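You operate a simulated robot arm through the tools that you are given. There is no shell and no other tool. Be economical: measure what you need, move in short steps, check, and stop when the job is done.

You run a simulated two-armed robot. Do the job below in one go: nothing can be reset, and whatever is moved stays where it is left.

Task
Fill the jug on the grating to the order slip's amount, hold it and screw its cap on.
Fine: set the preset knob, nozzle down in the jug before you press start. Nozzle up, arm back over the drain cup. Where these are worked on the way, their far stop is far enough and under half their travel is too little: fill nozzle.
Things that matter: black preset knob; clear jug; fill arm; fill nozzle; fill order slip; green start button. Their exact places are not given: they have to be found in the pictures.

Only the result counts: the job must be done as asked and must still hold three seconds after the hand-in. Knocking over, shifting, dropping, spilling or breaking anything else fails it. Lids that push on must go on centred and level and be pressed home; caps that screw on are set level and turned clockwise until they are tight.

Robot
Two 7-joint arms with two-finger parallel grippers on one trunk, on a base that drives. Base frame: it is fixed to the floor where the robot stands at the start and does not move with it; the origin is under the middle of the robot, x ahead of it, y to its left, z up. Lengths are in mm, angles in degrees, forces in N, time in s.
The left shoulder is at the start at [60, 143, 913], the right one opposite. With the tool pointing down near the work surface each hand reaches from about 240 to 480 mm from the robot's upright axis, wherever it stands, measured 20 degrees to its own side. Places, roughly: black preset knob [900, 0, 1200]; fill arm [800, -400, 1100]; fill nozzle [600, -400, 1300]; fill order slip [1100, 400, 1200]; green start button [900, 200, 1200]. Payload 1.57 kg a hand.
The TCP of each hand is the grasp point between the finger pads, 30 mm short of the fingertips. In the tool frame z runs along the fingers and y along their closing line. The gripper opens to 110 mm. The fingers are 24 mm wide and 12 mm thick; the gripper's body (48 by 112 mm) begins 78 mm behind the TCP.
Orientation is told as [roll, pitch, yaw] about the base's x, y, z axes, in that order, counted from this pose: with the fingers straight down and closing along the base's y, the tool's x points along the base's -x, its y along +y and its z along -z.

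Tools
- The arms move only by the tool move_arm. It takes "left_deltas", "right_deltas" or both (then of equal length, played together; a hand with none holds still); each is a list of rows, each a list of 7 numbers: the shift along the tool's x, y, z in mm, then the turn, a rotation vector about the tool's x, y, z in degrees, then the closure, from 0 (fully open) to 1 (shut). In form: [[tx, ty, tz, rx, ry, rz, hand], ...]. A call has 1 to 8 rows; each row is the pose to reach, as a shift and turn from the pose commanded when the call began, along the tool's axes at that moment. Rows are played at 5 a second. More than 50 mm and 8.6 degrees between two rows, or a gripper value outside its range, and nothing of the call is played. Where a pose cannot be reached the arm comes as near as it can. A force on the tool above 60 N (or 10 N above the force at the start of the call, whichever is more), or a blocked arm, ends the call early, and 0.2 s more pass. The fingers move at their own pace (about 45 mm/s each) and stop on an object; they squeeze with about 34 N. The grip force told is the motor's: it shows also when the fingers shut on nothing. Time passes only in rows, and 0.2 s behind the last, so rows that repeat a pose let the fingers close. It gives the time, the measured TCP pose, the force on the tool (base axes), the opening and the grip force at its end, in the units of the frame above (readings bear some noise), with the torque about the TCP (base axes, N m) and any sound that the robot's microphone picked up.
- Cameras (640 x 400 px; columns grow to the right, rows downward): "scene" is now at [64.3, -28.1, 1538.6]; the picture's right is [-0.16, -0.99, 0.00], its down [-0.54, 0.09, -0.84] and it looks along [0.83, -0.14, -0.54] (base axes); focal length 254 px, centre (320, 200). "left" rides on the left gripper at [70, -16, -141] in its tool frame; the picture's right is [0.23, 0.97, 0.00], its down [-0.85, 0.20, -0.48] and it looks along [-0.47, 0.11, 0.88] (tool axes); focal length 222 px, centre (320, 200). "right" rides on the right gripper at [70, 16, -141] in its tool frame; the picture's right is [-0.23, 0.97, 0.00], its down [-0.85, -0.20, -0.48] and it looks along [-0.47, -0.11, 0.88] (tool axes); focal length 222 px, centre (320, 200).
- snapshot(camera): a new picture of that camera. It takes no simulated time.
- raise_lower(by): slides the trunk up (or, below 0, down) by that many mm; the arms and the scene camera ride with it, the base frame stays. It gives what a move gives, with no picture.
- roll_base(legs): drives the robot by 1 to 6 legs, each [ahead, left, turn to the left] in mm, mm and degrees, along the robot's own axes; the way and the turn of a leg run together, so that a leg with both is an arc; at most 1500 mm and 180 degrees a leg. The arms and the cameras ride along, it lands a little off, and it stops where it bumps. It gives what a move gives.
- pan_tilt(pan, tilt): turns the head with the scene camera to pan (to the left, within 86 degrees either way) and tilt (down, from -29 to 69), counted from straight ahead of the robot. It gives what a move gives.
- point_at(camera, pixels): for up to 12 pixels [column, row] of the newest picture of that camera ("zoom" is the newest enlarged one), the place [x, y, z] in the base frame of the surface seen there, good to about 3 mm, but the place of the scene camera against the robot may be out by one fixed shift of up to 18 mm in any direction. It takes no simulated time.
- zoom(camera, box): a new picture of the part [left, top, right, bottom] of that camera's present view, enlarged. It takes no simulated time.
- close_job(): hands the job in; it is judged then, once.

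Go step by step. Measure first, check grasps and placings, and put right what went wrong. The budget is 80 turns and 78 pictures, counting those below and the enlarged ones. Unless the task says otherwise, let go and move clear before handing in, and close with one line.

The tools are called as name(argument=value, ...) on one line, values as JSON. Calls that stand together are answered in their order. move_arm: Moves the arms, as the interface text tells. Its arguments: {"type":"object","properties":{"left_deltas":{"type":"array","items":{"type":"array","items":{"type":"number"}}},"right_deltas":{"type":"array","items":{"type":"array","items":{"type":"number"}}}},"required":[]} The other tools are called the same way: raise_lower (by) slides the trunk up or down; roll_base (legs) drives the base; pan_tilt (pan, tilt) turns the head that bears the scene camera; snapshot (camera) takes a picture; point_at (camera, pixels) gives the place of the surface under pixels of a picture; zoom (camera, box) takes an enlarged picture of a part of a camera's view; close_job () hands the job in.

At the start:

```text
t: 0.0
left_tool_pos: [626.5, 124.3, 1000.8]
left_orientation: [0.0, 0.0, 0.1]
left_contact_force: [0.9, -1.6, -0.5]
left_wrist_torque: [-0.01, -0.02, 0.01]
left_width: 110.1
left_gripper_force: 0.0
right_tool_pos: [460.4, -271.4, 1000.2]
right_orientation: [0.0, 0.0, 0.0]
right_contact_force: [0.1, 0.0, -0.4]
right_wrist_torque: [0.01, 0.02, 0.01]
right_width: 110.0
right_gripper_force: 0.1
trunk travel left (down, up): [-511.0, 79.0]
robot x, y, heading: [-4.8, -0.0, 0.1]
head pan, tilt: [-9.4, 33.0]
```

scene: 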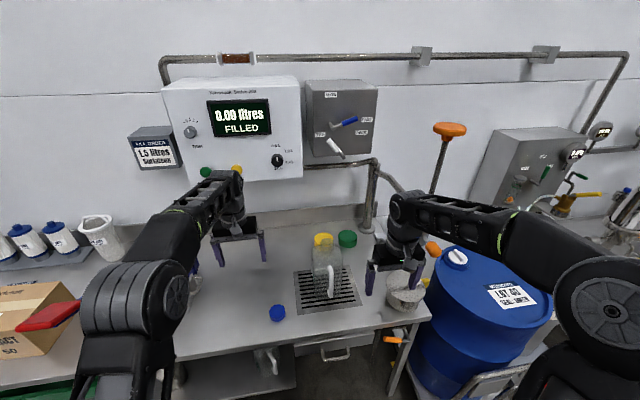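
right: 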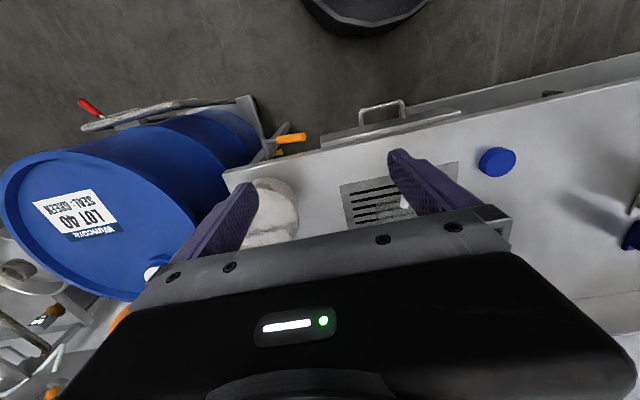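
left: 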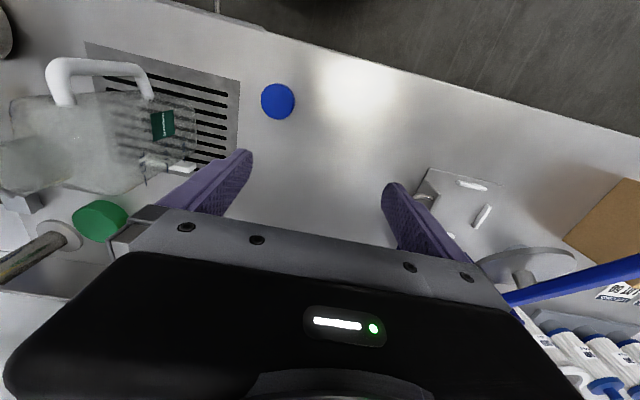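

The scene shows the panel with display and knob at (278,160), slip at (155,152), jug with yellow cap at (325,255), and a green and a blue cap on the bench. I zoom in to read them.

zoom(camera="scene", box=[120, 70, 310, 190])

zoom(camera="scene", box=[260, 180, 460, 330])

zoom(camera="scene", box=[290, 70, 480, 200])

```text
3.33 times, centred on (215, 130) of scene
```

zoom: 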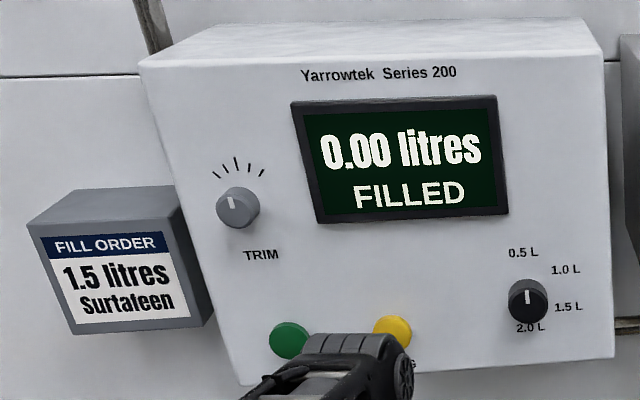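

```text
2.67 times, centred on (360, 255) of scene
```

zoom: 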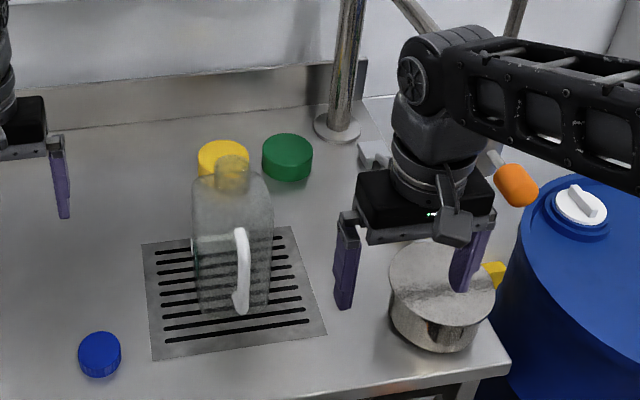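

```text
3.08 times, centred on (385, 135) of scene
```

zoom: 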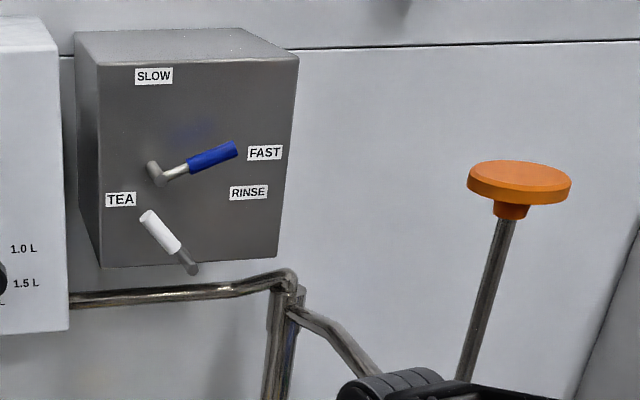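

The slip says 1.5 litres; the preset pointer is up, near 0.5 L. My right arm hides the fill arm, so I measure some points first and look with the head to the right.

point_at(camera="scene", pixels=[[278, 160], [206, 171], [237, 168], [324, 239], [347, 237], [277, 312], [325, 285], [450, 129], [370, 228], [405, 285], [300, 300], [340, 200]])

zoom(camera="left", box=[0, 40, 320, 240])

roll_base(legs=[[-250, 0, 0]])

snapshot(camera="scene")

```text
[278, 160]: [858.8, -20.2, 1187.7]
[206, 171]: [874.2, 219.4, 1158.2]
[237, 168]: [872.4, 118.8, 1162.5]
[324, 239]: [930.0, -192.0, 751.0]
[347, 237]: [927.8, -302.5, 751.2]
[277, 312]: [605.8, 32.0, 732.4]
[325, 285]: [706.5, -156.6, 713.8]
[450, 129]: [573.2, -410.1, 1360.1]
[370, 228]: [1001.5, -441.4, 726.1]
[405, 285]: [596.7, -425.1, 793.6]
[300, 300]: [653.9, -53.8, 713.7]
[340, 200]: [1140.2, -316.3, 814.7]
```

```text
2.00 times, centred on (160, 140) of left
```

zoom: 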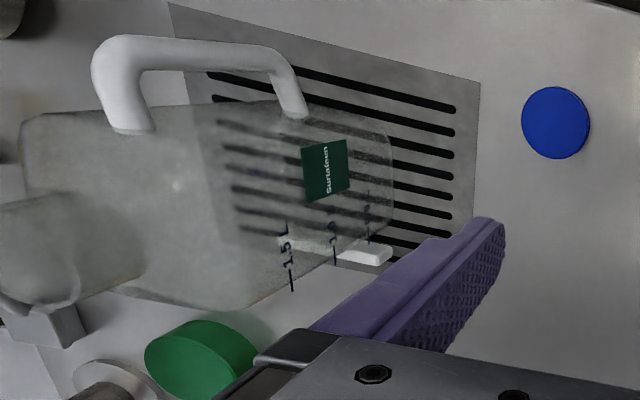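

```text
t: 1.8
left_tool_pos: [382.7, 118.6, 1000.4]
left_orientation: [0.0, -0.1, -0.6]
left_contact_force: [0.4, 0.3, 0.9]
left_wrist_torque: [0.0, -0.02, -0.01]
left_width: 109.9
left_gripper_force: 0.1
right_tool_pos: [213.6, -274.4, 1001.3]
right_orientation: [0.0, 0.0, -0.6]
right_contact_force: [0.3, 0.6, -0.1]
right_wrist_torque: [0.0, -0.01, 0.02]
right_width: 109.6
right_gripper_force: 0.1
trunk travel left (down, up): [-511.0, 79.0]
robot x, y, heading: [-242.2, 3.7, -0.8]
head pan, tilt: [-9.4, 33.0]
```

```text
70 pictures are left
```

scene: 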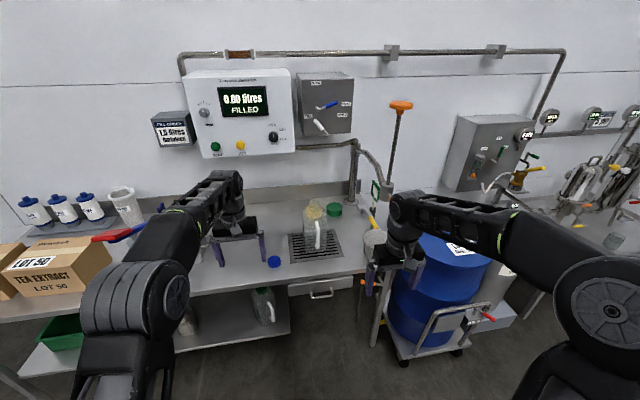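

The right arm still covers the fill arm around (400,220). I lower it well in front of the bench and look again.

move_arm(right_deltas=[[0, 0, 50, 0, 0, 0, 0], [0, -20, 95, 0, 0, 0, 0], [0, -40, 140, 0, 0, 0, 0], [0, -60, 185, 0, 0, 0, 0], [0, -80, 230, 0, 0, 0, 0]])

zoom(camera="scene", box=[260, 80, 480, 280])

```text
t: 3.0
left_tool_pos: [384.1, 118.2, 999.7]
left_orientation: [0.0, 0.0, -0.6]
left_contact_force: [-0.1, 1.4, 0.8]
left_wrist_torque: [0.0, 0.03, -0.01]
left_width: 109.9
left_gripper_force: 0.1
right_tool_pos: [213.8, -353.7, 767.4]
right_orientation: [0.0, 0.0, -0.6]
right_contact_force: [-0.5, -0.4, 1.4]
right_wrist_torque: [-0.01, 0.01, 0.03]
right_width: 109.8
right_gripper_force: 0.0
trunk travel left (down, up): [-511.0, 79.0]
robot x, y, heading: [-243.6, -3.0, -0.8]
head pan, tilt: [-9.4, 33.0]
```

```text
2.00 times, centred on (370, 180) of scene
```

zoom: 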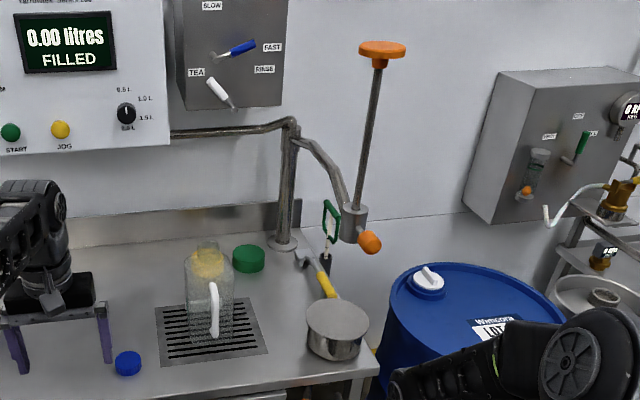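

The fill arm shows: post at (285,240), head with a long rod topped by an orange knob, and an orange handle in front. I zoom in closer and measure its parts.

zoom(camera="scene", box=[345, 90, 425, 210])

point_at(camera="zoom", pixels=[[320, 60], [290, 140], [260, 250], [290, 320], [320, 190]])

zoom(camera="scene", box=[260, 180, 400, 280])

zoom(camera="scene", box=[200, 80, 360, 180])

```text
3.33 times, centred on (385, 150) of scene
```

zoom: 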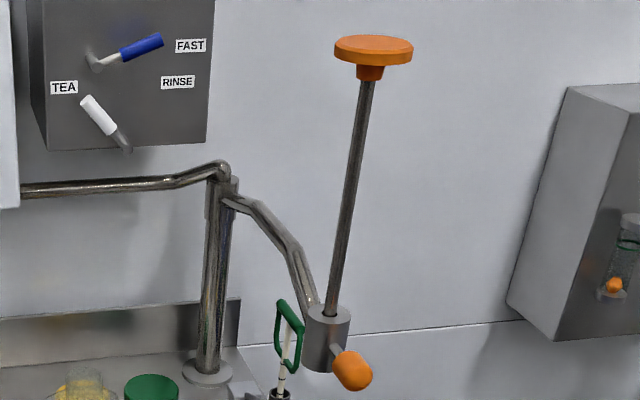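

```text
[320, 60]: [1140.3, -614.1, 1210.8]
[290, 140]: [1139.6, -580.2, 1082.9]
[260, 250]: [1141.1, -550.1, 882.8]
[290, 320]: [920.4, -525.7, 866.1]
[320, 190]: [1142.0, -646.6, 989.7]
```

```text
4.00 times, centred on (330, 230) of scene
```

zoom: 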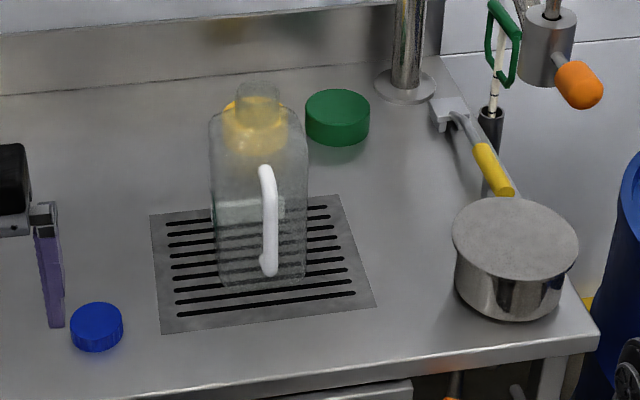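

```text
4.00 times, centred on (280, 130) of scene
```

zoom: 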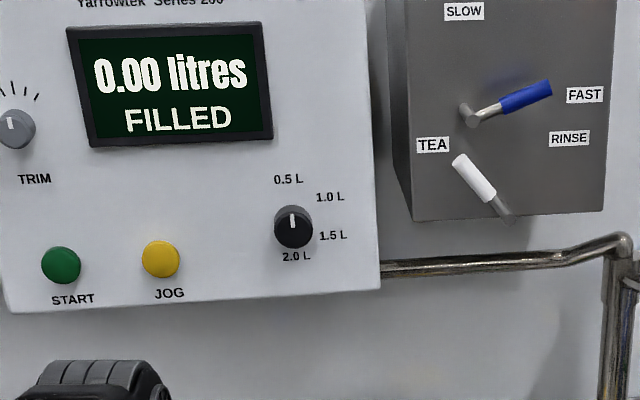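

Blue cap, neck and rod sizes need measuring; I take points on the last scene view and the panel zoom.

snapshot(camera="scene")

point_at(camera="scene", pixels=[[395, 201], [401, 103], [386, 192], [394, 150], [274, 258], [334, 206], [314, 203], [378, 235], [297, 278], [354, 258], [310, 215], [386, 177]])

point_at(camera="zoom", pixels=[[293, 230], [292, 218], [240, 230], [61, 265], [160, 258], [288, 180], [330, 197], [333, 236], [296, 256], [130, 220], [35, 298], [350, 230]])

zoom(camera="scene", box=[255, 195, 351, 280])

```text
65 pictures are left
```

scene: 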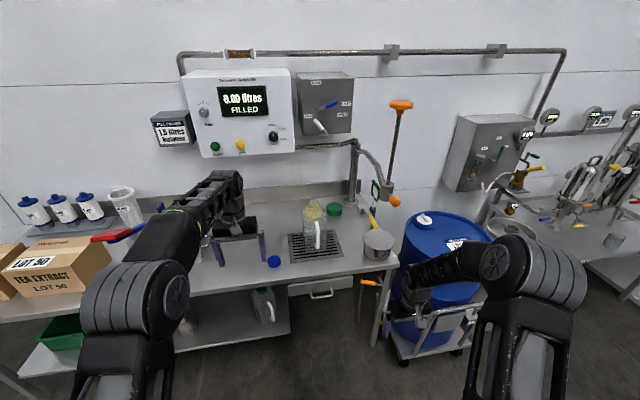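

```text
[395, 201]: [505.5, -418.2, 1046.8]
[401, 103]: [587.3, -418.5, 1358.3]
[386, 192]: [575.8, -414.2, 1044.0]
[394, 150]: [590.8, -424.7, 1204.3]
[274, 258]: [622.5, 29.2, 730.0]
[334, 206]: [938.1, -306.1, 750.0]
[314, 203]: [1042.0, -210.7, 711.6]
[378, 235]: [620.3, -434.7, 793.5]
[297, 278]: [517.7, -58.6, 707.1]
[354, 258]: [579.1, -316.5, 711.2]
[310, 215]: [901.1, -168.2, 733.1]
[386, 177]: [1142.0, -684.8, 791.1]
```

```text
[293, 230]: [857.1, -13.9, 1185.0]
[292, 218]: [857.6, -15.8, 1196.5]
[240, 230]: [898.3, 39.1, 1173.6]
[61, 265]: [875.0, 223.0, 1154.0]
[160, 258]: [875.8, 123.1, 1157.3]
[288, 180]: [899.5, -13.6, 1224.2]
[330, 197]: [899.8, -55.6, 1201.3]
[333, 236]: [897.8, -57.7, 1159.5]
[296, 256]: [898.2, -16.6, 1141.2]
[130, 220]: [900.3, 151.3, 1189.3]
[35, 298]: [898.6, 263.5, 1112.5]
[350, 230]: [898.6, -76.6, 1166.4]
```

```text
4.71 times, centred on (303, 238) of scene
```

zoom: 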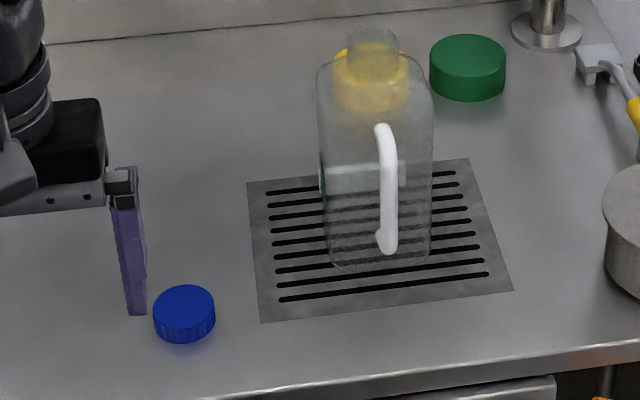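

Blue cap scales to about 56 mm against a 45 mm neck, green/yellow are ~88 mm: blue is the jug's cap. Now I measure jug handle, grating and cap.

point_at(camera="zoom", pixels=[[247, 183], [469, 158], [513, 290], [261, 322], [382, 132], [387, 240], [360, 178], [373, 32], [373, 75], [183, 300], [430, 200], [335, 200]])

snapshot(camera="left")

```text
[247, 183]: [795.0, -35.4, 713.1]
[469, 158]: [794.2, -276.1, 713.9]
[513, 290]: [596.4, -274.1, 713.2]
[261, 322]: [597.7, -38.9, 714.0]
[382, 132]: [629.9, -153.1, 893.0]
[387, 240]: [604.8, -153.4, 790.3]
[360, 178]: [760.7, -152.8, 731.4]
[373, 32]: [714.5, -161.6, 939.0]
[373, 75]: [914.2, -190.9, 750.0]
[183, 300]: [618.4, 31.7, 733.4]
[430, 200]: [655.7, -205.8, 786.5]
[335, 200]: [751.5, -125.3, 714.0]
```

```text
63 pictures are left
```

left: 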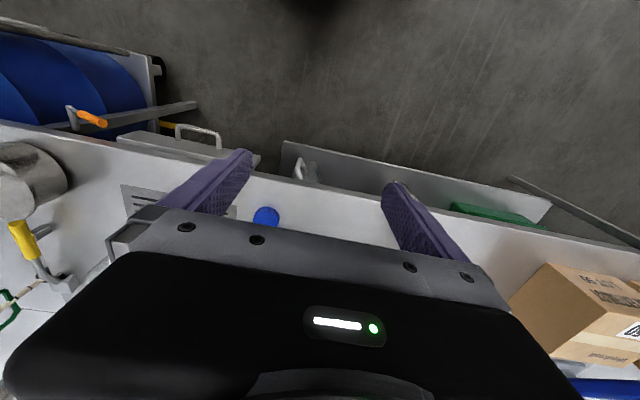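

Jug stands around (695,-155) on the grating with handle toward me; post at about (1000,-440). I compare the wrist camera's measurement of the blue cap (266,215) and grating to find the scene camera's shift.

point_at(camera="left", pixels=[[266, 215], [266, 208], [254, 213], [278, 213], [122, 186], [124, 218], [50, 165], [24, 245]])

point_at(camera="scene", pixels=[[352, 200], [353, 160], [374, 168], [236, 200], [385, 186], [378, 243]])

```text
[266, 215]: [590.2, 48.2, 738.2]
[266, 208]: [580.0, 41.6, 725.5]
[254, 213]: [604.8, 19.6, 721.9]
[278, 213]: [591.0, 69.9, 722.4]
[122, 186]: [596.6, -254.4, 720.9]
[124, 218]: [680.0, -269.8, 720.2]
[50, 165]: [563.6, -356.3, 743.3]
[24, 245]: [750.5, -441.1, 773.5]
```

```text
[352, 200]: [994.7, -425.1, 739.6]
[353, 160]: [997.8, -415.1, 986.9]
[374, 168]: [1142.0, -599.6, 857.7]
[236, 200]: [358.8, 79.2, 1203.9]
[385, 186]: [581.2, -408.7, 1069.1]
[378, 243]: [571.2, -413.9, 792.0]
```

The scene camera reads roughly 7 mm low; I will calibrate near each target. Now I turn the left hand to point forward (pitch −90) and raise it for the panel.

move_arm(left_deltas=[[0, 0, -20, 0, -8.5, 0, 0], [0, 0, -40, 0, -17, 0, 0], [0, 0, -60, 0, -25.5, 0, 0], [0, 0, -80, 0, -34, 0, 0], [0, 0, -100, 0, -42.5, 0, 0], [0, 0, -110, 0, -51, 0, 0], [0, 0, -115, 0, -59.5, 0, 0], [0, 0, -120, 0, -68, 0, 0]])

move_arm(left_deltas=[[0, 0, 0, 0, -8.5, 0, 0], [0, 0, 0, 0, -17, 0, 0], [0, 0, 0, 0, -22, 0, 0]])

raise_lower(by=79)

snapshot(camera="scene")

```text
t: 4.8
left_tool_pos: [382.5, 118.0, 1118.6]
left_orientation: [-0.2, -67.9, -0.5]
left_contact_force: [-0.4, 0.5, 0.7]
left_wrist_torque: [-0.02, 0.03, 0.0]
left_width: 110.1
left_gripper_force: 0.0
right_tool_pos: [214.1, -353.4, 768.8]
right_orientation: [0.1, 0.0, -0.5]
right_contact_force: [-0.8, 0.0, 0.2]
right_wrist_torque: [0.02, 0.0, 0.0]
right_width: 110.3
right_gripper_force: 0.2
trunk travel left (down, up): [-511.0, 79.0]
robot x, y, heading: [-241.6, 2.3, -0.9]
head pan, tilt: [-9.4, 33.0]
```

```text
t: 5.6
left_tool_pos: [382.2, 117.7, 1119.5]
left_orientation: [-153.8, -89.9, 153.2]
left_contact_force: [-0.7, -0.3, 0.2]
left_wrist_torque: [0.0, -0.01, -0.02]
left_width: 109.7
left_gripper_force: 0.0
right_tool_pos: [213.4, -353.6, 767.7]
right_orientation: [-0.1, 0.0, -0.6]
right_contact_force: [0.8, -0.1, 0.2]
right_wrist_torque: [-0.04, -0.01, -0.01]
right_width: 110.1
right_gripper_force: 0.1
trunk travel left (down, up): [-511.0, 79.0]
robot x, y, heading: [-245.1, 4.6, -0.8]
head pan, tilt: [-9.4, 33.0]
```

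```text
t: 6.8
left_tool_pos: [382.7, 118.4, 1198.6]
left_orientation: [4.2, -90.0, -4.7]
left_contact_force: [0.6, 0.2, 1.5]
left_wrist_torque: [0.01, -0.01, 0.0]
left_width: 110.1
left_gripper_force: 0.1
right_tool_pos: [214.1, -355.0, 846.0]
right_orientation: [0.1, 0.0, -0.6]
right_contact_force: [0.2, 0.1, -0.5]
right_wrist_torque: [-0.04, 0.02, -0.01]
right_width: 110.1
right_gripper_force: 0.1
trunk travel left (down, up): [-590.0, 0.0]
robot x, y, heading: [-244.9, 1.6, -0.7]
head pan, tilt: [-9.4, 33.0]
```

```text
62 pictures are left
```

scene: 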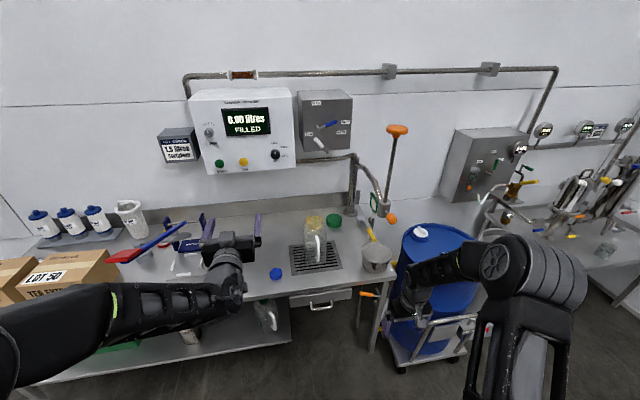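

Left hand points ahead at (383,118,1199). I lift the right hand back to its start height and drive forward 240 mm, then look at the panel with the left camera.

move_arm(right_deltas=[[0, 20, -45, 0, 0, 0, 0], [0, 40, -90, 0, 0, 0, 0], [0, 60, -135, 0, 0, 0, 0], [0, 80, -180, 0, 0, 0, 0]])

roll_base(legs=[[240, 0, 0.7]])

snapshot(camera="left")

```text
t: 7.8
left_tool_pos: [381.8, 118.9, 1198.8]
left_orientation: [-155.8, -90.0, 155.1]
left_contact_force: [0.2, 0.7, -0.1]
left_wrist_torque: [-0.01, 0.01, 0.0]
left_width: 109.8
left_gripper_force: 0.1
right_tool_pos: [211.8, -277.2, 1029.7]
right_orientation: [-0.1, 0.0, -0.7]
right_contact_force: [-0.7, 0.7, -0.3]
right_wrist_torque: [-0.01, -0.03, -0.04]
right_width: 109.9
right_gripper_force: 0.2
trunk travel left (down, up): [-590.0, 0.0]
robot x, y, heading: [-242.6, 0.1, -0.8]
head pan, tilt: [-9.4, 33.0]
```

```text
t: 9.5
left_tool_pos: [619.9, 125.3, 1198.5]
left_orientation: [-5.2, -90.0, 5.5]
left_contact_force: [0.7, 0.9, -0.6]
left_wrist_torque: [0.0, 0.0, 0.03]
left_width: 110.0
left_gripper_force: 0.1
right_tool_pos: [454.6, -271.0, 1028.7]
right_orientation: [0.0, 0.0, 0.3]
right_contact_force: [0.5, 0.7, 0.4]
right_wrist_torque: [0.02, 0.01, 0.03]
right_width: 110.1
right_gripper_force: 0.0
trunk travel left (down, up): [-590.0, 0.0]
robot x, y, heading: [-8.1, 3.6, 0.2]
head pan, tilt: [-9.4, 33.0]
```

```text
61 pictures are left
```

left: 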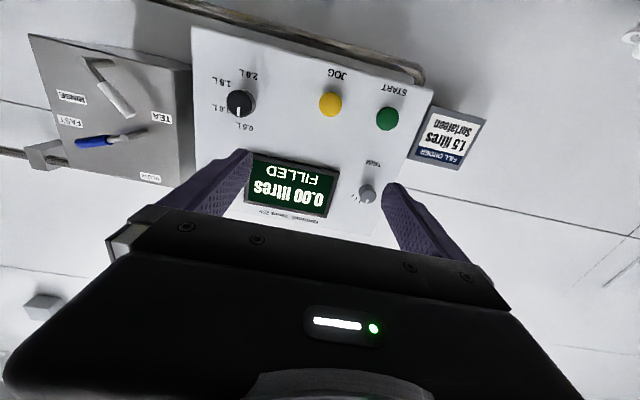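

The left camera (upside down) shows knob at (238,103) and START at (388,118). I measure them from here.

zoom(camera="left", box=[190, 50, 430, 200])

point_at(camera="left", pixels=[[238, 103], [232, 101], [247, 103], [240, 92], [239, 114], [388, 118], [330, 104], [270, 110], [210, 110], [350, 140]])

```text
2.67 times, centred on (310, 125) of left
```

zoom: 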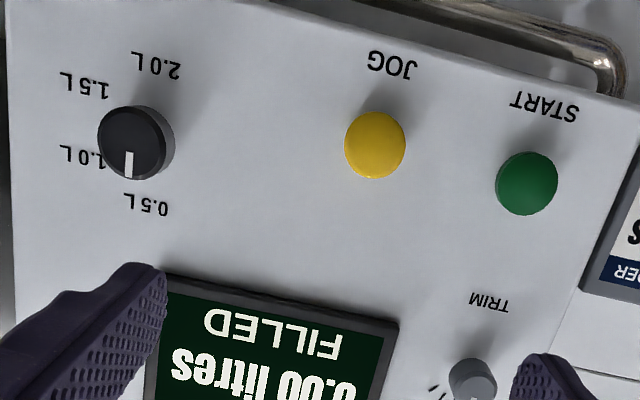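

```text
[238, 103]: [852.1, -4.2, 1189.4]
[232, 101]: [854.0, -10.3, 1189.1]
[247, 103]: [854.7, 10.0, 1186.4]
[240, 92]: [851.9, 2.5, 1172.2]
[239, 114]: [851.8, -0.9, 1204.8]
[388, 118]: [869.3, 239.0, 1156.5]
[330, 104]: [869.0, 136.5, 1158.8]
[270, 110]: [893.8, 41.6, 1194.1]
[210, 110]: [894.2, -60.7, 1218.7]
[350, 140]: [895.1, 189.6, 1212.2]
```

Knob centre is at about (852,−2,1189), panel face x≈894, so the scene camera shift is about (−5,+15,+6). I move the left hand to a standoff with the wrist pre-turned −60°.

move_arm(left_deltas=[[1, -16, 20, 0, 0, -7.5, 0], [2, -32, 40, 0, 0, -15, 0], [3, -48, 60, 0, 0, -22.5, 0], [5, -64, 80, 0, 0, -30, 0], [6, -80, 100, 0, 0, -37.5, 0], [7, -96, 120, 0, 0, -45, 0], [8, -112, 140, 0, 0, -52.5, 0], [9.5, -127, 160, 0, 0, -60, 0]])

snapshot(camera="left")

```text
t: 11.3
left_tool_pos: [780.3, 1.7, 1188.3]
left_orientation: [-89.9, -30.0, 90.2]
left_contact_force: [0.4, -0.1, -0.5]
left_wrist_torque: [-0.03, -0.02, 0.01]
left_width: 110.0
left_gripper_force: 0.0
right_tool_pos: [454.0, -272.3, 1028.7]
right_orientation: [0.0, 0.1, 0.4]
right_contact_force: [-0.5, 0.6, 0.0]
right_wrist_torque: [-0.02, 0.03, 0.02]
right_width: 109.8
right_gripper_force: 0.0
trunk travel left (down, up): [-590.0, 0.0]
robot x, y, heading: [-7.4, -0.8, 0.3]
head pan, tilt: [-9.4, 33.0]
```

```text
59 pictures are left
```

left: 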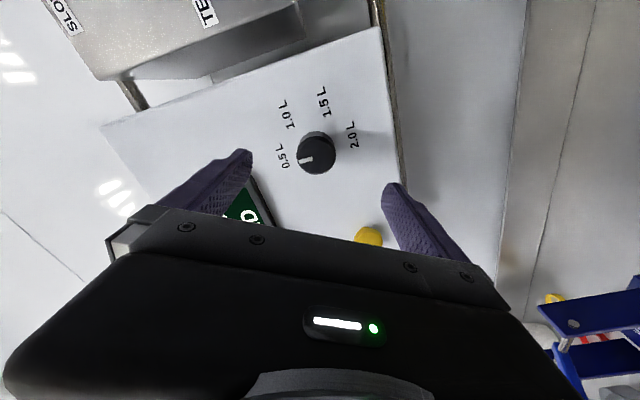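

The knob sits at (316,152) between the fingers. I re-measure it before closing in.

point_at(camera="left", pixels=[[314, 155], [302, 152], [328, 152], [313, 140], [315, 168], [345, 185]])

```text
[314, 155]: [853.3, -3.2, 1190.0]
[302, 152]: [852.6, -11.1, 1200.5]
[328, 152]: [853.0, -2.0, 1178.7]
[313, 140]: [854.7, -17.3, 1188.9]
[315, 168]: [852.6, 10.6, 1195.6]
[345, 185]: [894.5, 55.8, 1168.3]
```

I advance 74 mm onto the knob and close.

move_arm(left_deltas=[[3.5, -3.4, 35, 0, 0, 0, 0], [3.5, -3.4, 74, 0, 0, 0, 0], [3.5, -3.4, 74, 0, 0, 0, 0.5], [3.5, -3.4, 74, 0, 0, 0, 1], [3.5, -3.4, 74, 0, 0, 0, 1], [3.5, -3.4, 74, 0, 0, 0, 1], [3.5, -3.4, 74, 0, 0, 0, 1]])

snapshot(camera="left")

```text
t: 12.9
left_tool_pos: [852.2, -3.2, 1189.8]
left_orientation: [-90.1, -30.1, 90.3]
left_contact_force: [-1.0, 2.7, -3.2]
left_wrist_torque: [0.03, -0.38, -0.03]
left_width: 39.5
left_gripper_force: 20.0
right_tool_pos: [453.9, -271.1, 1028.9]
right_orientation: [-0.1, 0.0, 0.3]
right_contact_force: [-0.2, -0.6, -0.7]
right_wrist_torque: [0.01, 0.0, 0.03]
right_width: 109.8
right_gripper_force: 0.1
trunk travel left (down, up): [-590.0, 0.0]
robot x, y, heading: [-5.9, -0.5, 0.2]
head pan, tilt: [-9.4, 33.0]
```

```text
58 pictures are left
```

left: 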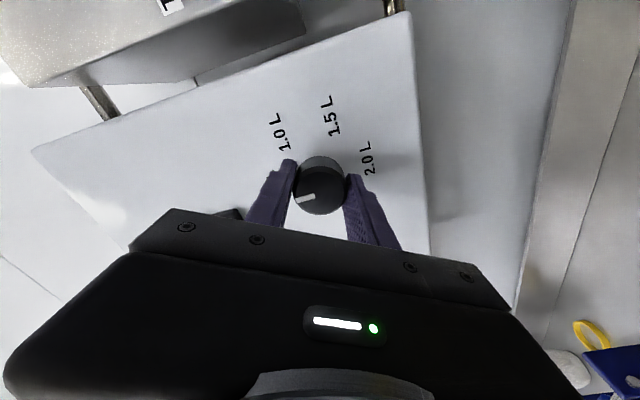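

Grip on the knob holds (39.5 mm). I turn it clockwise 60° and look.

move_arm(left_deltas=[[0, 0, 0, 0, 0, 7.5, 1], [0, 0, 0, 0, 0, 15, 1], [0, 0, 0, 0, 0, 22.5, 1], [0, 0, 0, 0, 0, 30, 1], [0, 0, 0, 0, 0, 37.5, 1], [0, 0, 0, 0, 0, 45, 1], [0, 0, 0, 0, 0, 52.5, 1], [0, 0, 0, 0, 0, 60, 1]])

zoom(camera="scene", box=[160, 60, 320, 180])

zoom(camera="left", box=[220, 80, 420, 240])

```text
t: 14.7
left_tool_pos: [851.5, -2.9, 1189.1]
left_orientation: [88.0, -89.9, -87.7]
left_contact_force: [-3.9, 3.3, -4.5]
left_wrist_torque: [-0.04, -0.72, -0.35]
left_width: 39.2
left_gripper_force: 44.8
right_tool_pos: [453.9, -270.4, 1029.1]
right_orientation: [0.0, 0.0, 0.3]
right_contact_force: [-0.2, -0.1, 0.1]
right_wrist_torque: [0.05, 0.01, -0.03]
right_width: 109.8
right_gripper_force: 0.2
trunk travel left (down, up): [-590.0, 0.0]
robot x, y, heading: [-5.9, 1.4, 0.2]
head pan, tilt: [-9.4, 33.0]
```

```text
3.33 times, centred on (240, 120) of scene
```

zoom: 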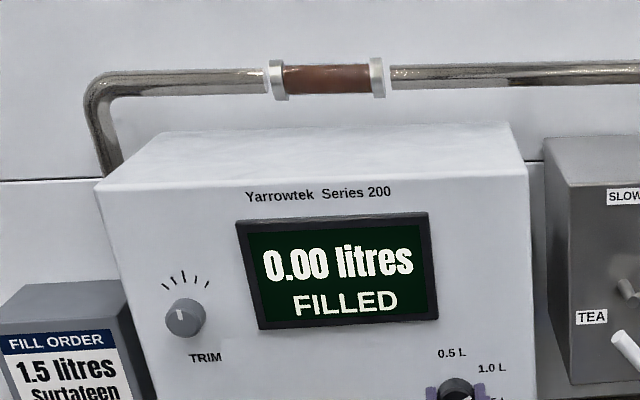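

```text
2.50 times, centred on (320, 160) of left
```

zoom: 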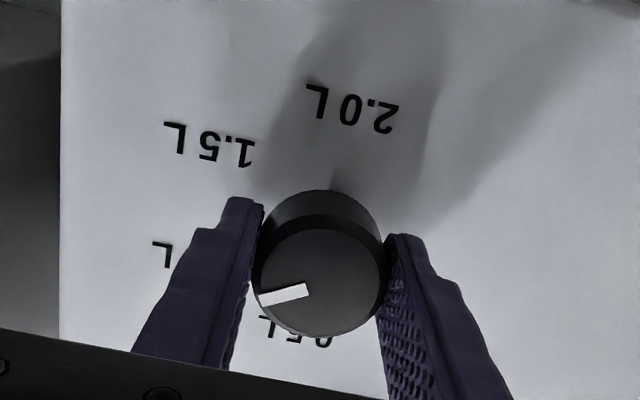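

The pointer now aims at 1.0 L. Another 60°.

move_arm(left_deltas=[[0, 0, 0, 0, 0, 7.5, 1], [0, 0, 0, 0, 0, 15, 1], [0, 0, 0, 0, 0, 22.5, 1], [0, 0, 0, 0, 0, 30, 1], [0, 0, 0, 0, 0, 37.5, 1], [0, 0, 0, 0, 0, 45, 1], [0, 0, 0, 0, 0, 52.5, 1], [0, 0, 0, 0, 0, 60, 1]])

zoom(camera="left", box=[220, 80, 420, 240])

```text
t: 16.5
left_tool_pos: [852.3, -1.0, 1189.8]
left_orientation: [90.0, -29.9, -89.7]
left_contact_force: [-6.4, 5.4, -5.9]
left_wrist_torque: [0.0, 0.29, 0.01]
left_width: 39.1
left_gripper_force: 45.0
right_tool_pos: [453.9, -269.4, 1029.2]
right_orientation: [-0.1, 0.0, 0.2]
right_contact_force: [-0.2, 0.9, 0.2]
right_wrist_torque: [0.01, -0.01, 0.01]
right_width: 110.0
right_gripper_force: 0.1
trunk travel left (down, up): [-590.0, 0.0]
robot x, y, heading: [-8.1, -0.3, 0.1]
head pan, tilt: [-9.4, 33.0]
```

```text
2.50 times, centred on (320, 160) of left
```

zoom: 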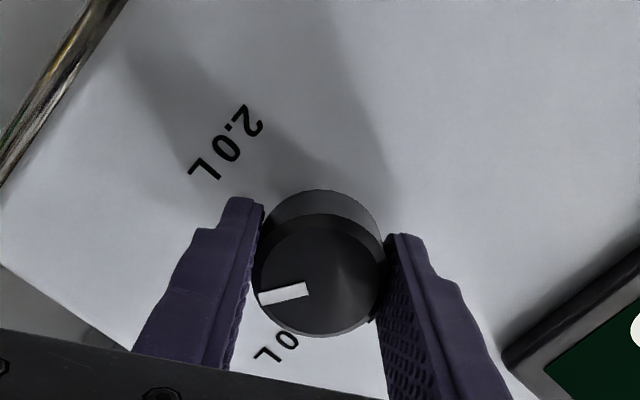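

The knob followed (2.0 L is one step further, 1.5 L under the finger). I release, back off and verify.

move_arm(left_deltas=[[0, 0, 0, 0, 0, 0, 0.5], [0, 0, 0, 0, 0, 0, 0], [0, 0, 0, 0, 0, 0, 0], [0, 0, -40, 0, 0, 0, 0], [0, 0, -80, 0, 0, 0, 0], [0, 0, -120, 0, 0, 0, 0]])

zoom(camera="left", box=[220, 60, 420, 220])

```text
t: 17.9
left_tool_pos: [732.8, -0.3, 1193.1]
left_orientation: [90.1, -30.0, -89.8]
left_contact_force: [-0.1, -0.1, 0.4]
left_wrist_torque: [-0.03, 0.0, 0.01]
left_width: 110.0
left_gripper_force: 0.0
right_tool_pos: [452.5, -270.2, 1029.7]
right_orientation: [0.0, -0.1, 0.3]
right_contact_force: [0.3, 0.2, -0.1]
right_wrist_torque: [0.01, 0.02, -0.01]
right_width: 109.8
right_gripper_force: 0.0
trunk travel left (down, up): [-590.0, 0.0]
robot x, y, heading: [-6.3, 0.0, 0.1]
head pan, tilt: [-9.4, 33.0]
```

```text
2.50 times, centred on (320, 140) of left
```

zoom: 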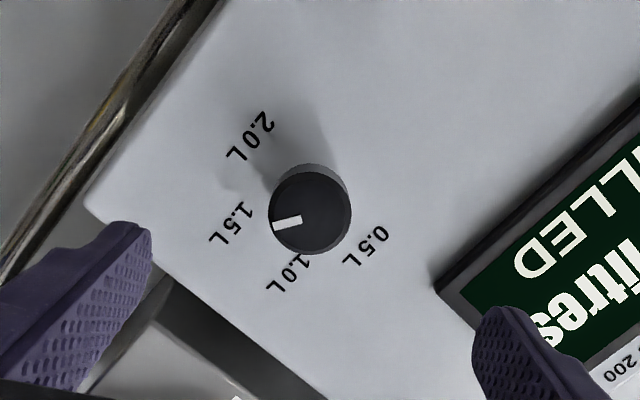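

Pointer is on 1.5 L. Now I park the left hand in front of START (closed fist) and turn the right hand to point forward for the fill arm.

move_arm(left_deltas=[[28, 11, 3, 0, 0, -7.5, 1], [56, 22, 6, 0, 0, -15, 1], [84, 33, 9, 0, 0, -22.5, 1], [112, 44, 12, 0, 0, -30, 1], [140, 55, 15, 0, 0, -37.5, 1], [168, 66, 19, 0, 0, -45, 1], [196, 77, 23, 0, 0, -52.5, 1], [225, 88, 27, 0, 0, -60, 1]], right_deltas=[[15, 0, 0, 0, -8.5, 0, 0], [30, 0, 0, 0, -17, 0, 0], [45, 0, 0, 0, -25.5, 0, 0], [60, 0, 0, 0, -34, 0, 0], [70, 0, 0, 0, -42.5, 0, 0], [80, 0, 0, 0, -51, 0, 0], [90, 0, 0, 0, -59.5, 0, 0], [100, 0, 0, 0, -68, 0, 0]])

move_arm(right_deltas=[[0, 0, 0, 0, -8.5, 0, 0], [0, 0, 0, 0, -17, 0, 0], [0, 0, 0, 0, -22, 0, 0]])

snapshot(camera="right")

snapshot(camera="scene")

```text
t: 19.9
left_tool_pos: [746.5, 197.9, 1266.2]
left_orientation: [97.6, -59.9, -101.6]
left_contact_force: [0.2, 0.2, 0.6]
left_wrist_torque: [-0.04, 0.0, -0.03]
left_width: 0.0
left_gripper_force: 21.2
left hand out of reach, approached as far as the arm can: row 4, 5, 6, 7, 8
right_tool_pos: [435.3, -393.3, 1016.8]
right_orientation: [-0.1, -68.0, 0.2]
right_contact_force: [0.0, 0.1, -0.1]
right_wrist_torque: [0.02, -0.04, -0.05]
right_width: 110.2
right_gripper_force: 0.0
right hand out of reach, approached as far as the arm can: row 4, 5, 6, 7, 8
trunk travel left (down, up): [-590.0, 0.0]
robot x, y, heading: [-5.4, 3.5, 0.2]
head pan, tilt: [-9.4, 33.0]
stopped in row 8 (left hand): the arm was blocked; the commanded pose is now the measured one
```

```text
t: 20.7
left_tool_pos: [746.6, 196.2, 1265.2]
left_orientation: [97.7, -59.9, -101.6]
left_contact_force: [-0.5, -0.6, 0.2]
left_wrist_torque: [0.02, 0.0, -0.01]
left_width: 0.0
left_gripper_force: 21.7
right_tool_pos: [436.2, -394.6, 1015.6]
right_orientation: [136.7, -90.0, -136.6]
right_contact_force: [0.3, -0.1, 0.6]
right_wrist_torque: [0.03, -0.01, 0.03]
right_width: 109.8
right_gripper_force: 0.0
trunk travel left (down, up): [-590.0, 0.0]
robot x, y, heading: [-4.9, -0.4, 0.3]
head pan, tilt: [-9.4, 33.0]
```

```text
53 pictures are left
```

right: 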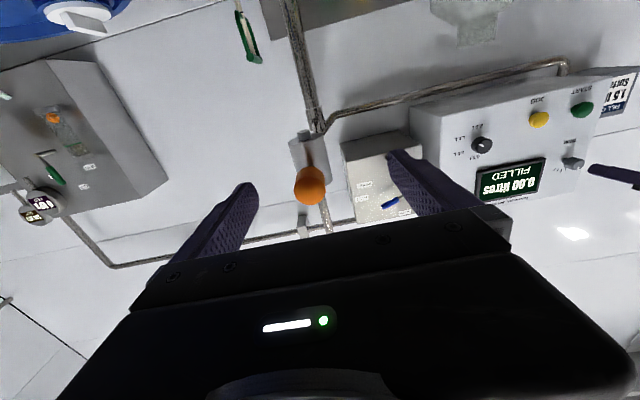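

```text
52 pictures are left
```

scene: 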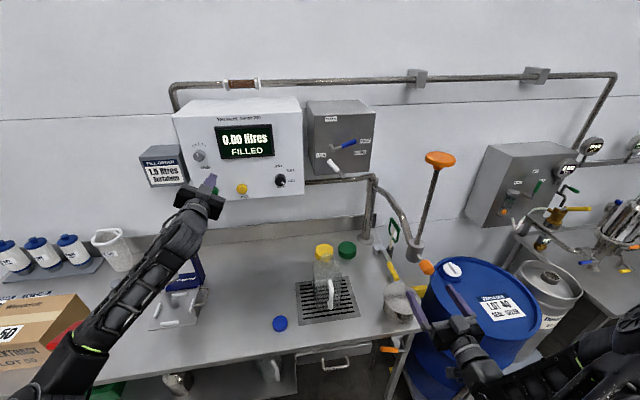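

The right hand now sits right before the orange handle (310,186). I measure the handle, head and rod with the right camera.

point_at(camera="right", pixels=[[310, 186], [298, 186], [323, 186], [310, 170], [310, 203], [308, 150], [303, 225], [297, 60], [326, 220]])

zoom(camera="right", box=[220, 0, 440, 240])

zoom(camera="scene", box=[360, 130, 480, 340])

```text
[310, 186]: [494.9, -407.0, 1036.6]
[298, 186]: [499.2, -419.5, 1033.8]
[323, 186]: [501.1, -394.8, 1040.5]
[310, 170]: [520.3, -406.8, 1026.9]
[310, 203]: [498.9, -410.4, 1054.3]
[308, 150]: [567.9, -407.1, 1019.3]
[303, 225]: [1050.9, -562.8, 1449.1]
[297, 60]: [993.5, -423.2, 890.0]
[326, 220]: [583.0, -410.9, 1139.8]
```

```text
1.67 times, centred on (330, 120) of right
```

zoom: 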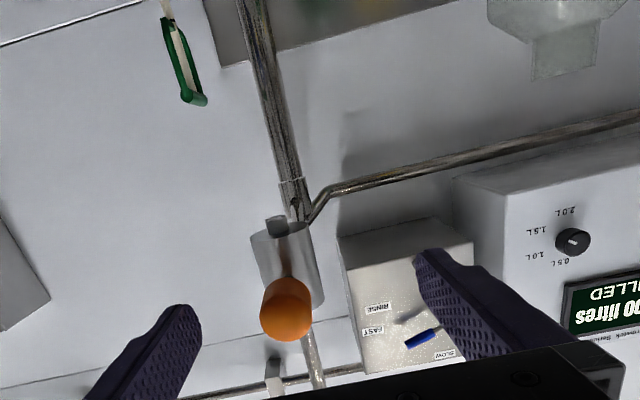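

```text
1.90 times, centred on (420, 235) of scene
```

zoom: 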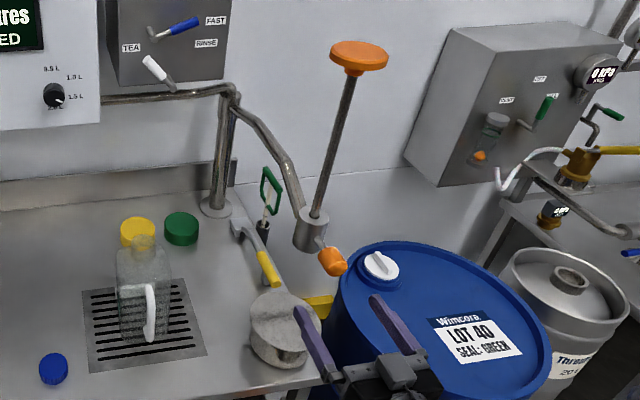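

Handle axis is at y≈−407, z≈1042, end x≈495; head centre ~(590,−408), post ~(1010,−424). I advance and grip the handle.

move_arm(right_deltas=[[-13, -6, 0, 0, 0, 0, 0], [-26.4, -12.4, 0, 0, 0, 0, 0], [-26.4, -12.4, 40, 0, 0, 0, 0], [-26.4, -12.4, 76, 0, 0, 0, 0], [-26.4, -12.4, 76, 0, 0, 0, 0.6], [-26.4, -12.4, 76, 0, 0, 0, 1], [-26.4, -12.4, 76, 0, 0, 0, 1], [-26.4, -12.4, 76, 0, 0, 0, 1]])

snapshot(camera="right")

```text
t: 22.5
left_tool_pos: [747.7, 197.0, 1264.8]
left_orientation: [97.7, -59.9, -101.5]
left_contact_force: [0.5, 0.4, 0.0]
left_wrist_torque: [0.03, -0.03, -0.04]
left_width: 0.0
left_gripper_force: 21.4
right_tool_pos: [513.7, -405.5, 1042.3]
right_orientation: [25.7, -90.0, -25.7]
right_contact_force: [1.2, -4.3, -0.7]
right_wrist_torque: [0.04, -0.17, -0.13]
right_width: 33.7
right_gripper_force: 7.0
trunk travel left (down, up): [-590.0, 0.0]
robot x, y, heading: [-6.1, 1.3, -0.1]
head pan, tilt: [-9.4, 33.0]
```

```text
49 pictures are left
```

right: 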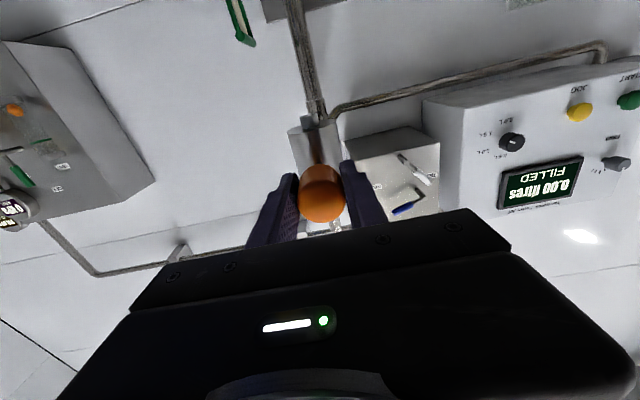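

Handle gripped (33.7 mm). I swing the arm along its arc about the post by 30° toward the jug.

move_arm(right_deltas=[[0, 43.2, 3.5, 5, 0, 0, 1], [0, 86, 10.8, 10, 0, 0, 1], [0, 127.9, 21.7, 15, 0, 0, 1], [0, 168.7, 36.3, 20, 0, 0, 1], [0, 208.1, 54.4, 25, 0, 0, 1], [0, 245.8, 75.8, 30, 0, 0, 1]])

snapshot(camera="scene")

```text
t: 23.4
left_tool_pos: [748.5, 200.3, 1264.9]
left_orientation: [97.5, -60.1, -101.4]
left_contact_force: [-0.4, 0.4, 0.0]
left_wrist_torque: [-0.01, -0.01, -0.07]
left_width: 0.0
left_gripper_force: 21.3
right_tool_pos: [523.1, -311.2, 1012.3]
right_orientation: [-80.9, -73.1, 64.9]
right_contact_force: [-6.5, 0.1, -9.8]
right_wrist_torque: [0.02, -0.24, -0.06]
right_width: 0.3
right_gripper_force: 21.5
trunk travel left (down, up): [-590.0, 0.0]
robot x, y, heading: [-3.4, -1.7, 0.4]
head pan, tilt: [-9.4, 33.0]
stopped in row 4 (right hand): the force on the tool passed its limit at 117 N (the readings are from after the stop); the commanded pose is now the measured one
```

```text
48 pictures are left
```

scene: 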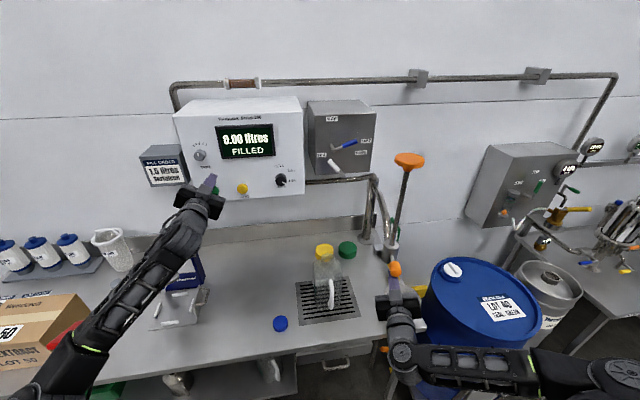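

The grip slipped off after ~10° (force 117 N), hand at (523,−311,1012) closed. I look at handle and hand.

snapshot(camera="right")

zoom(camera="scene", box=[350, 130, 470, 350])

point_at(camera="scene", pixels=[[395, 268], [409, 160], [392, 240], [390, 300]])

```text
47 pictures are left
```

right: 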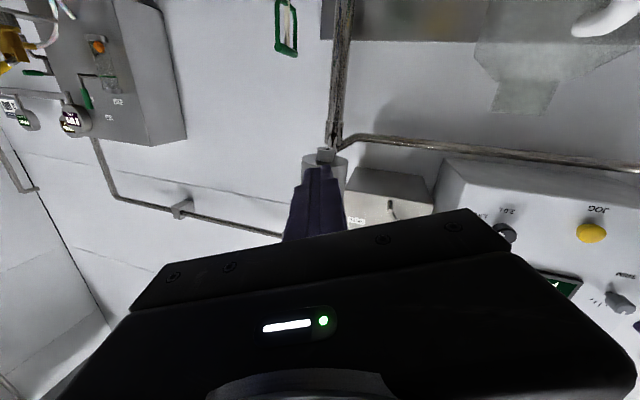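

```text
1.82 times, centred on (410, 240) of scene
```

zoom: 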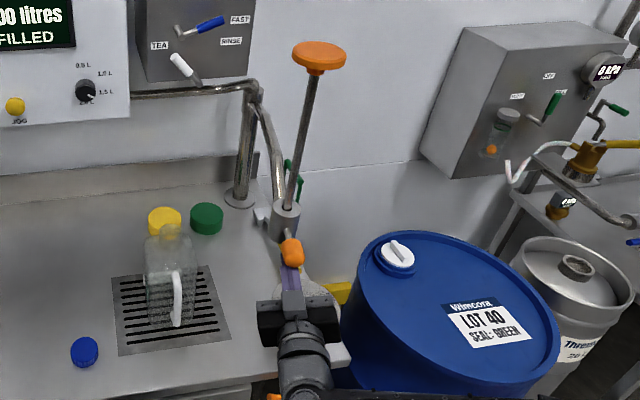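

```text
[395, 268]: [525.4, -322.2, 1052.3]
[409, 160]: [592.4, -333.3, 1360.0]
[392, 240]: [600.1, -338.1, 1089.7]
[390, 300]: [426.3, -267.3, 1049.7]
```

The handle slid out over the closed fingers; the arm moved only ~12°. I back off, level the hand and open, then will regrip and move more slowly.

move_arm(right_deltas=[[0, 0, -30, 0, 0, 0, 1], [0, 0, -60, 0, 0, 8, 1], [0, 0, -85, 0, 0, 16.5, 0.5], [0, 0, -85, 0, 0, 16.5, 0], [0, 0, -85, 0, 0, 16.5, 0], [0, 0, -85, 0, 0, 16.5, 0]])

snapshot(camera="right")

```text
t: 24.8
left_tool_pos: [748.5, 197.2, 1264.0]
left_orientation: [97.7, -60.0, -101.7]
left_contact_force: [0.2, 0.3, -0.2]
left_wrist_torque: [0.0, -0.02, -0.01]
left_width: 0.1
left_gripper_force: 21.1
right_tool_pos: [490.7, -294.1, 980.9]
right_orientation: [-3.9, -87.8, -12.4]
right_contact_force: [0.2, -0.2, 0.6]
right_wrist_torque: [-0.02, -0.03, 0.01]
right_width: 83.8
right_gripper_force: 0.0
right hand out of reach, approached as far as the arm can: row 1, 2, 3, 4, 5, 6
trunk travel left (down, up): [-590.0, 0.0]
robot x, y, heading: [-9.3, 3.4, 0.1]
head pan, tilt: [-9.4, 33.0]
```

```text
45 pictures are left
```

right: 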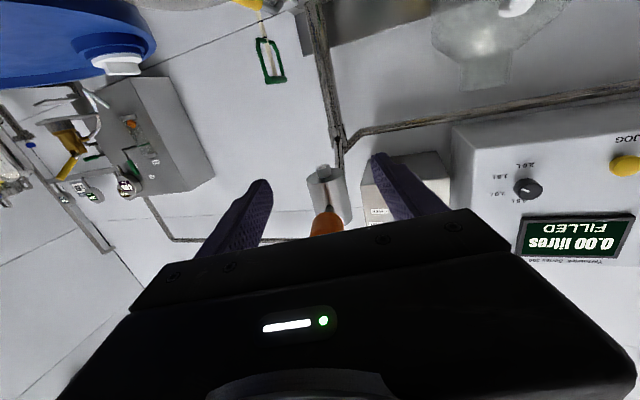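

The hand was too close to the body ("out of reach" while retracting). I drive the base back 170 mm for elbow room.

roll_base(legs=[[-170, 0, 0]])

snapshot(camera="right")

```text
t: 26.3
left_tool_pos: [579.4, 198.9, 1265.8]
left_orientation: [97.7, -59.9, -101.7]
left_contact_force: [-1.4, 0.5, -0.3]
left_wrist_torque: [-0.01, 0.03, -0.01]
left_width: 0.1
left_gripper_force: 21.0
right_tool_pos: [322.9, -292.7, 982.1]
right_orientation: [-4.2, -87.8, -12.1]
right_contact_force: [0.3, -0.7, 1.0]
right_wrist_torque: [-0.01, 0.01, 0.03]
right_width: 110.0
right_gripper_force: 0.1
trunk travel left (down, up): [-590.0, 0.0]
robot x, y, heading: [-176.7, 1.9, 0.5]
head pan, tilt: [-9.4, 33.0]
```

```text
44 pictures are left
```

right: 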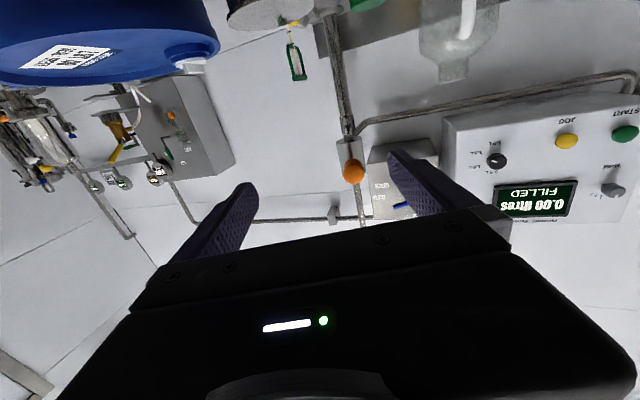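

The handle (353,170), post (335,80) and jug neck (450,70) are in view; I measure.

point_at(camera="right", pixels=[[353, 172], [344, 172], [362, 172], [347, 150], [361, 210], [336, 80], [350, 155], [452, 77], [440, 60], [467, 60], [465, 20]])

```text
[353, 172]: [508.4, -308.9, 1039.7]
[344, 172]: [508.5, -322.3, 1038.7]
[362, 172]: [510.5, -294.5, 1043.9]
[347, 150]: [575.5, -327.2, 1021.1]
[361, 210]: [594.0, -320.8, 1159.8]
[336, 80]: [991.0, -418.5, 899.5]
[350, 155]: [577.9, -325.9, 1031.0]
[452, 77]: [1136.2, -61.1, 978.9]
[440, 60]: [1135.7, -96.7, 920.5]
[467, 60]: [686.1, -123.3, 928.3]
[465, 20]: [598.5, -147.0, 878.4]
```

Rod is now at about (600,−322); jug neck about (687,−145). I regrip the handle with a radially aligned hand.

move_arm(right_deltas=[[-30, 20, 30, 0, -2, 0, 0], [-55, 40, 70, 0, -2, 0, 0], [-67.6, 45, 115, 0, -2, 0, 0], [-67.6, 45, 160, 0, -2, 0, 0], [-67.6, 45, 198, 0, -2, 0, 0], [-67.6, 45, 198, 0, -2, 0, 0], [-67.6, 45, 198, 0, -2, 0, 0]])

snapshot(camera="right")

```text
refused: row 2 steps farther than a row can; nothing moved
```

```text
43 pictures are left
```

right: 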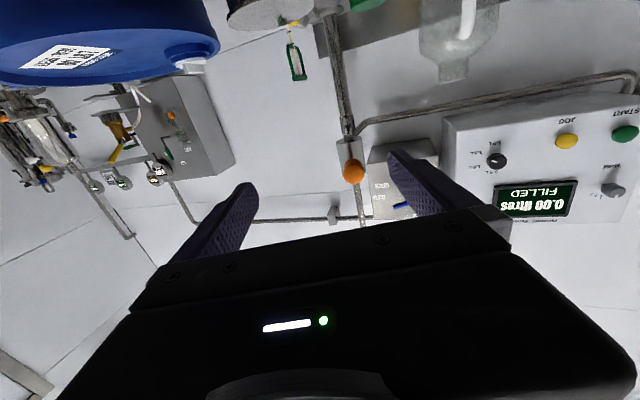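

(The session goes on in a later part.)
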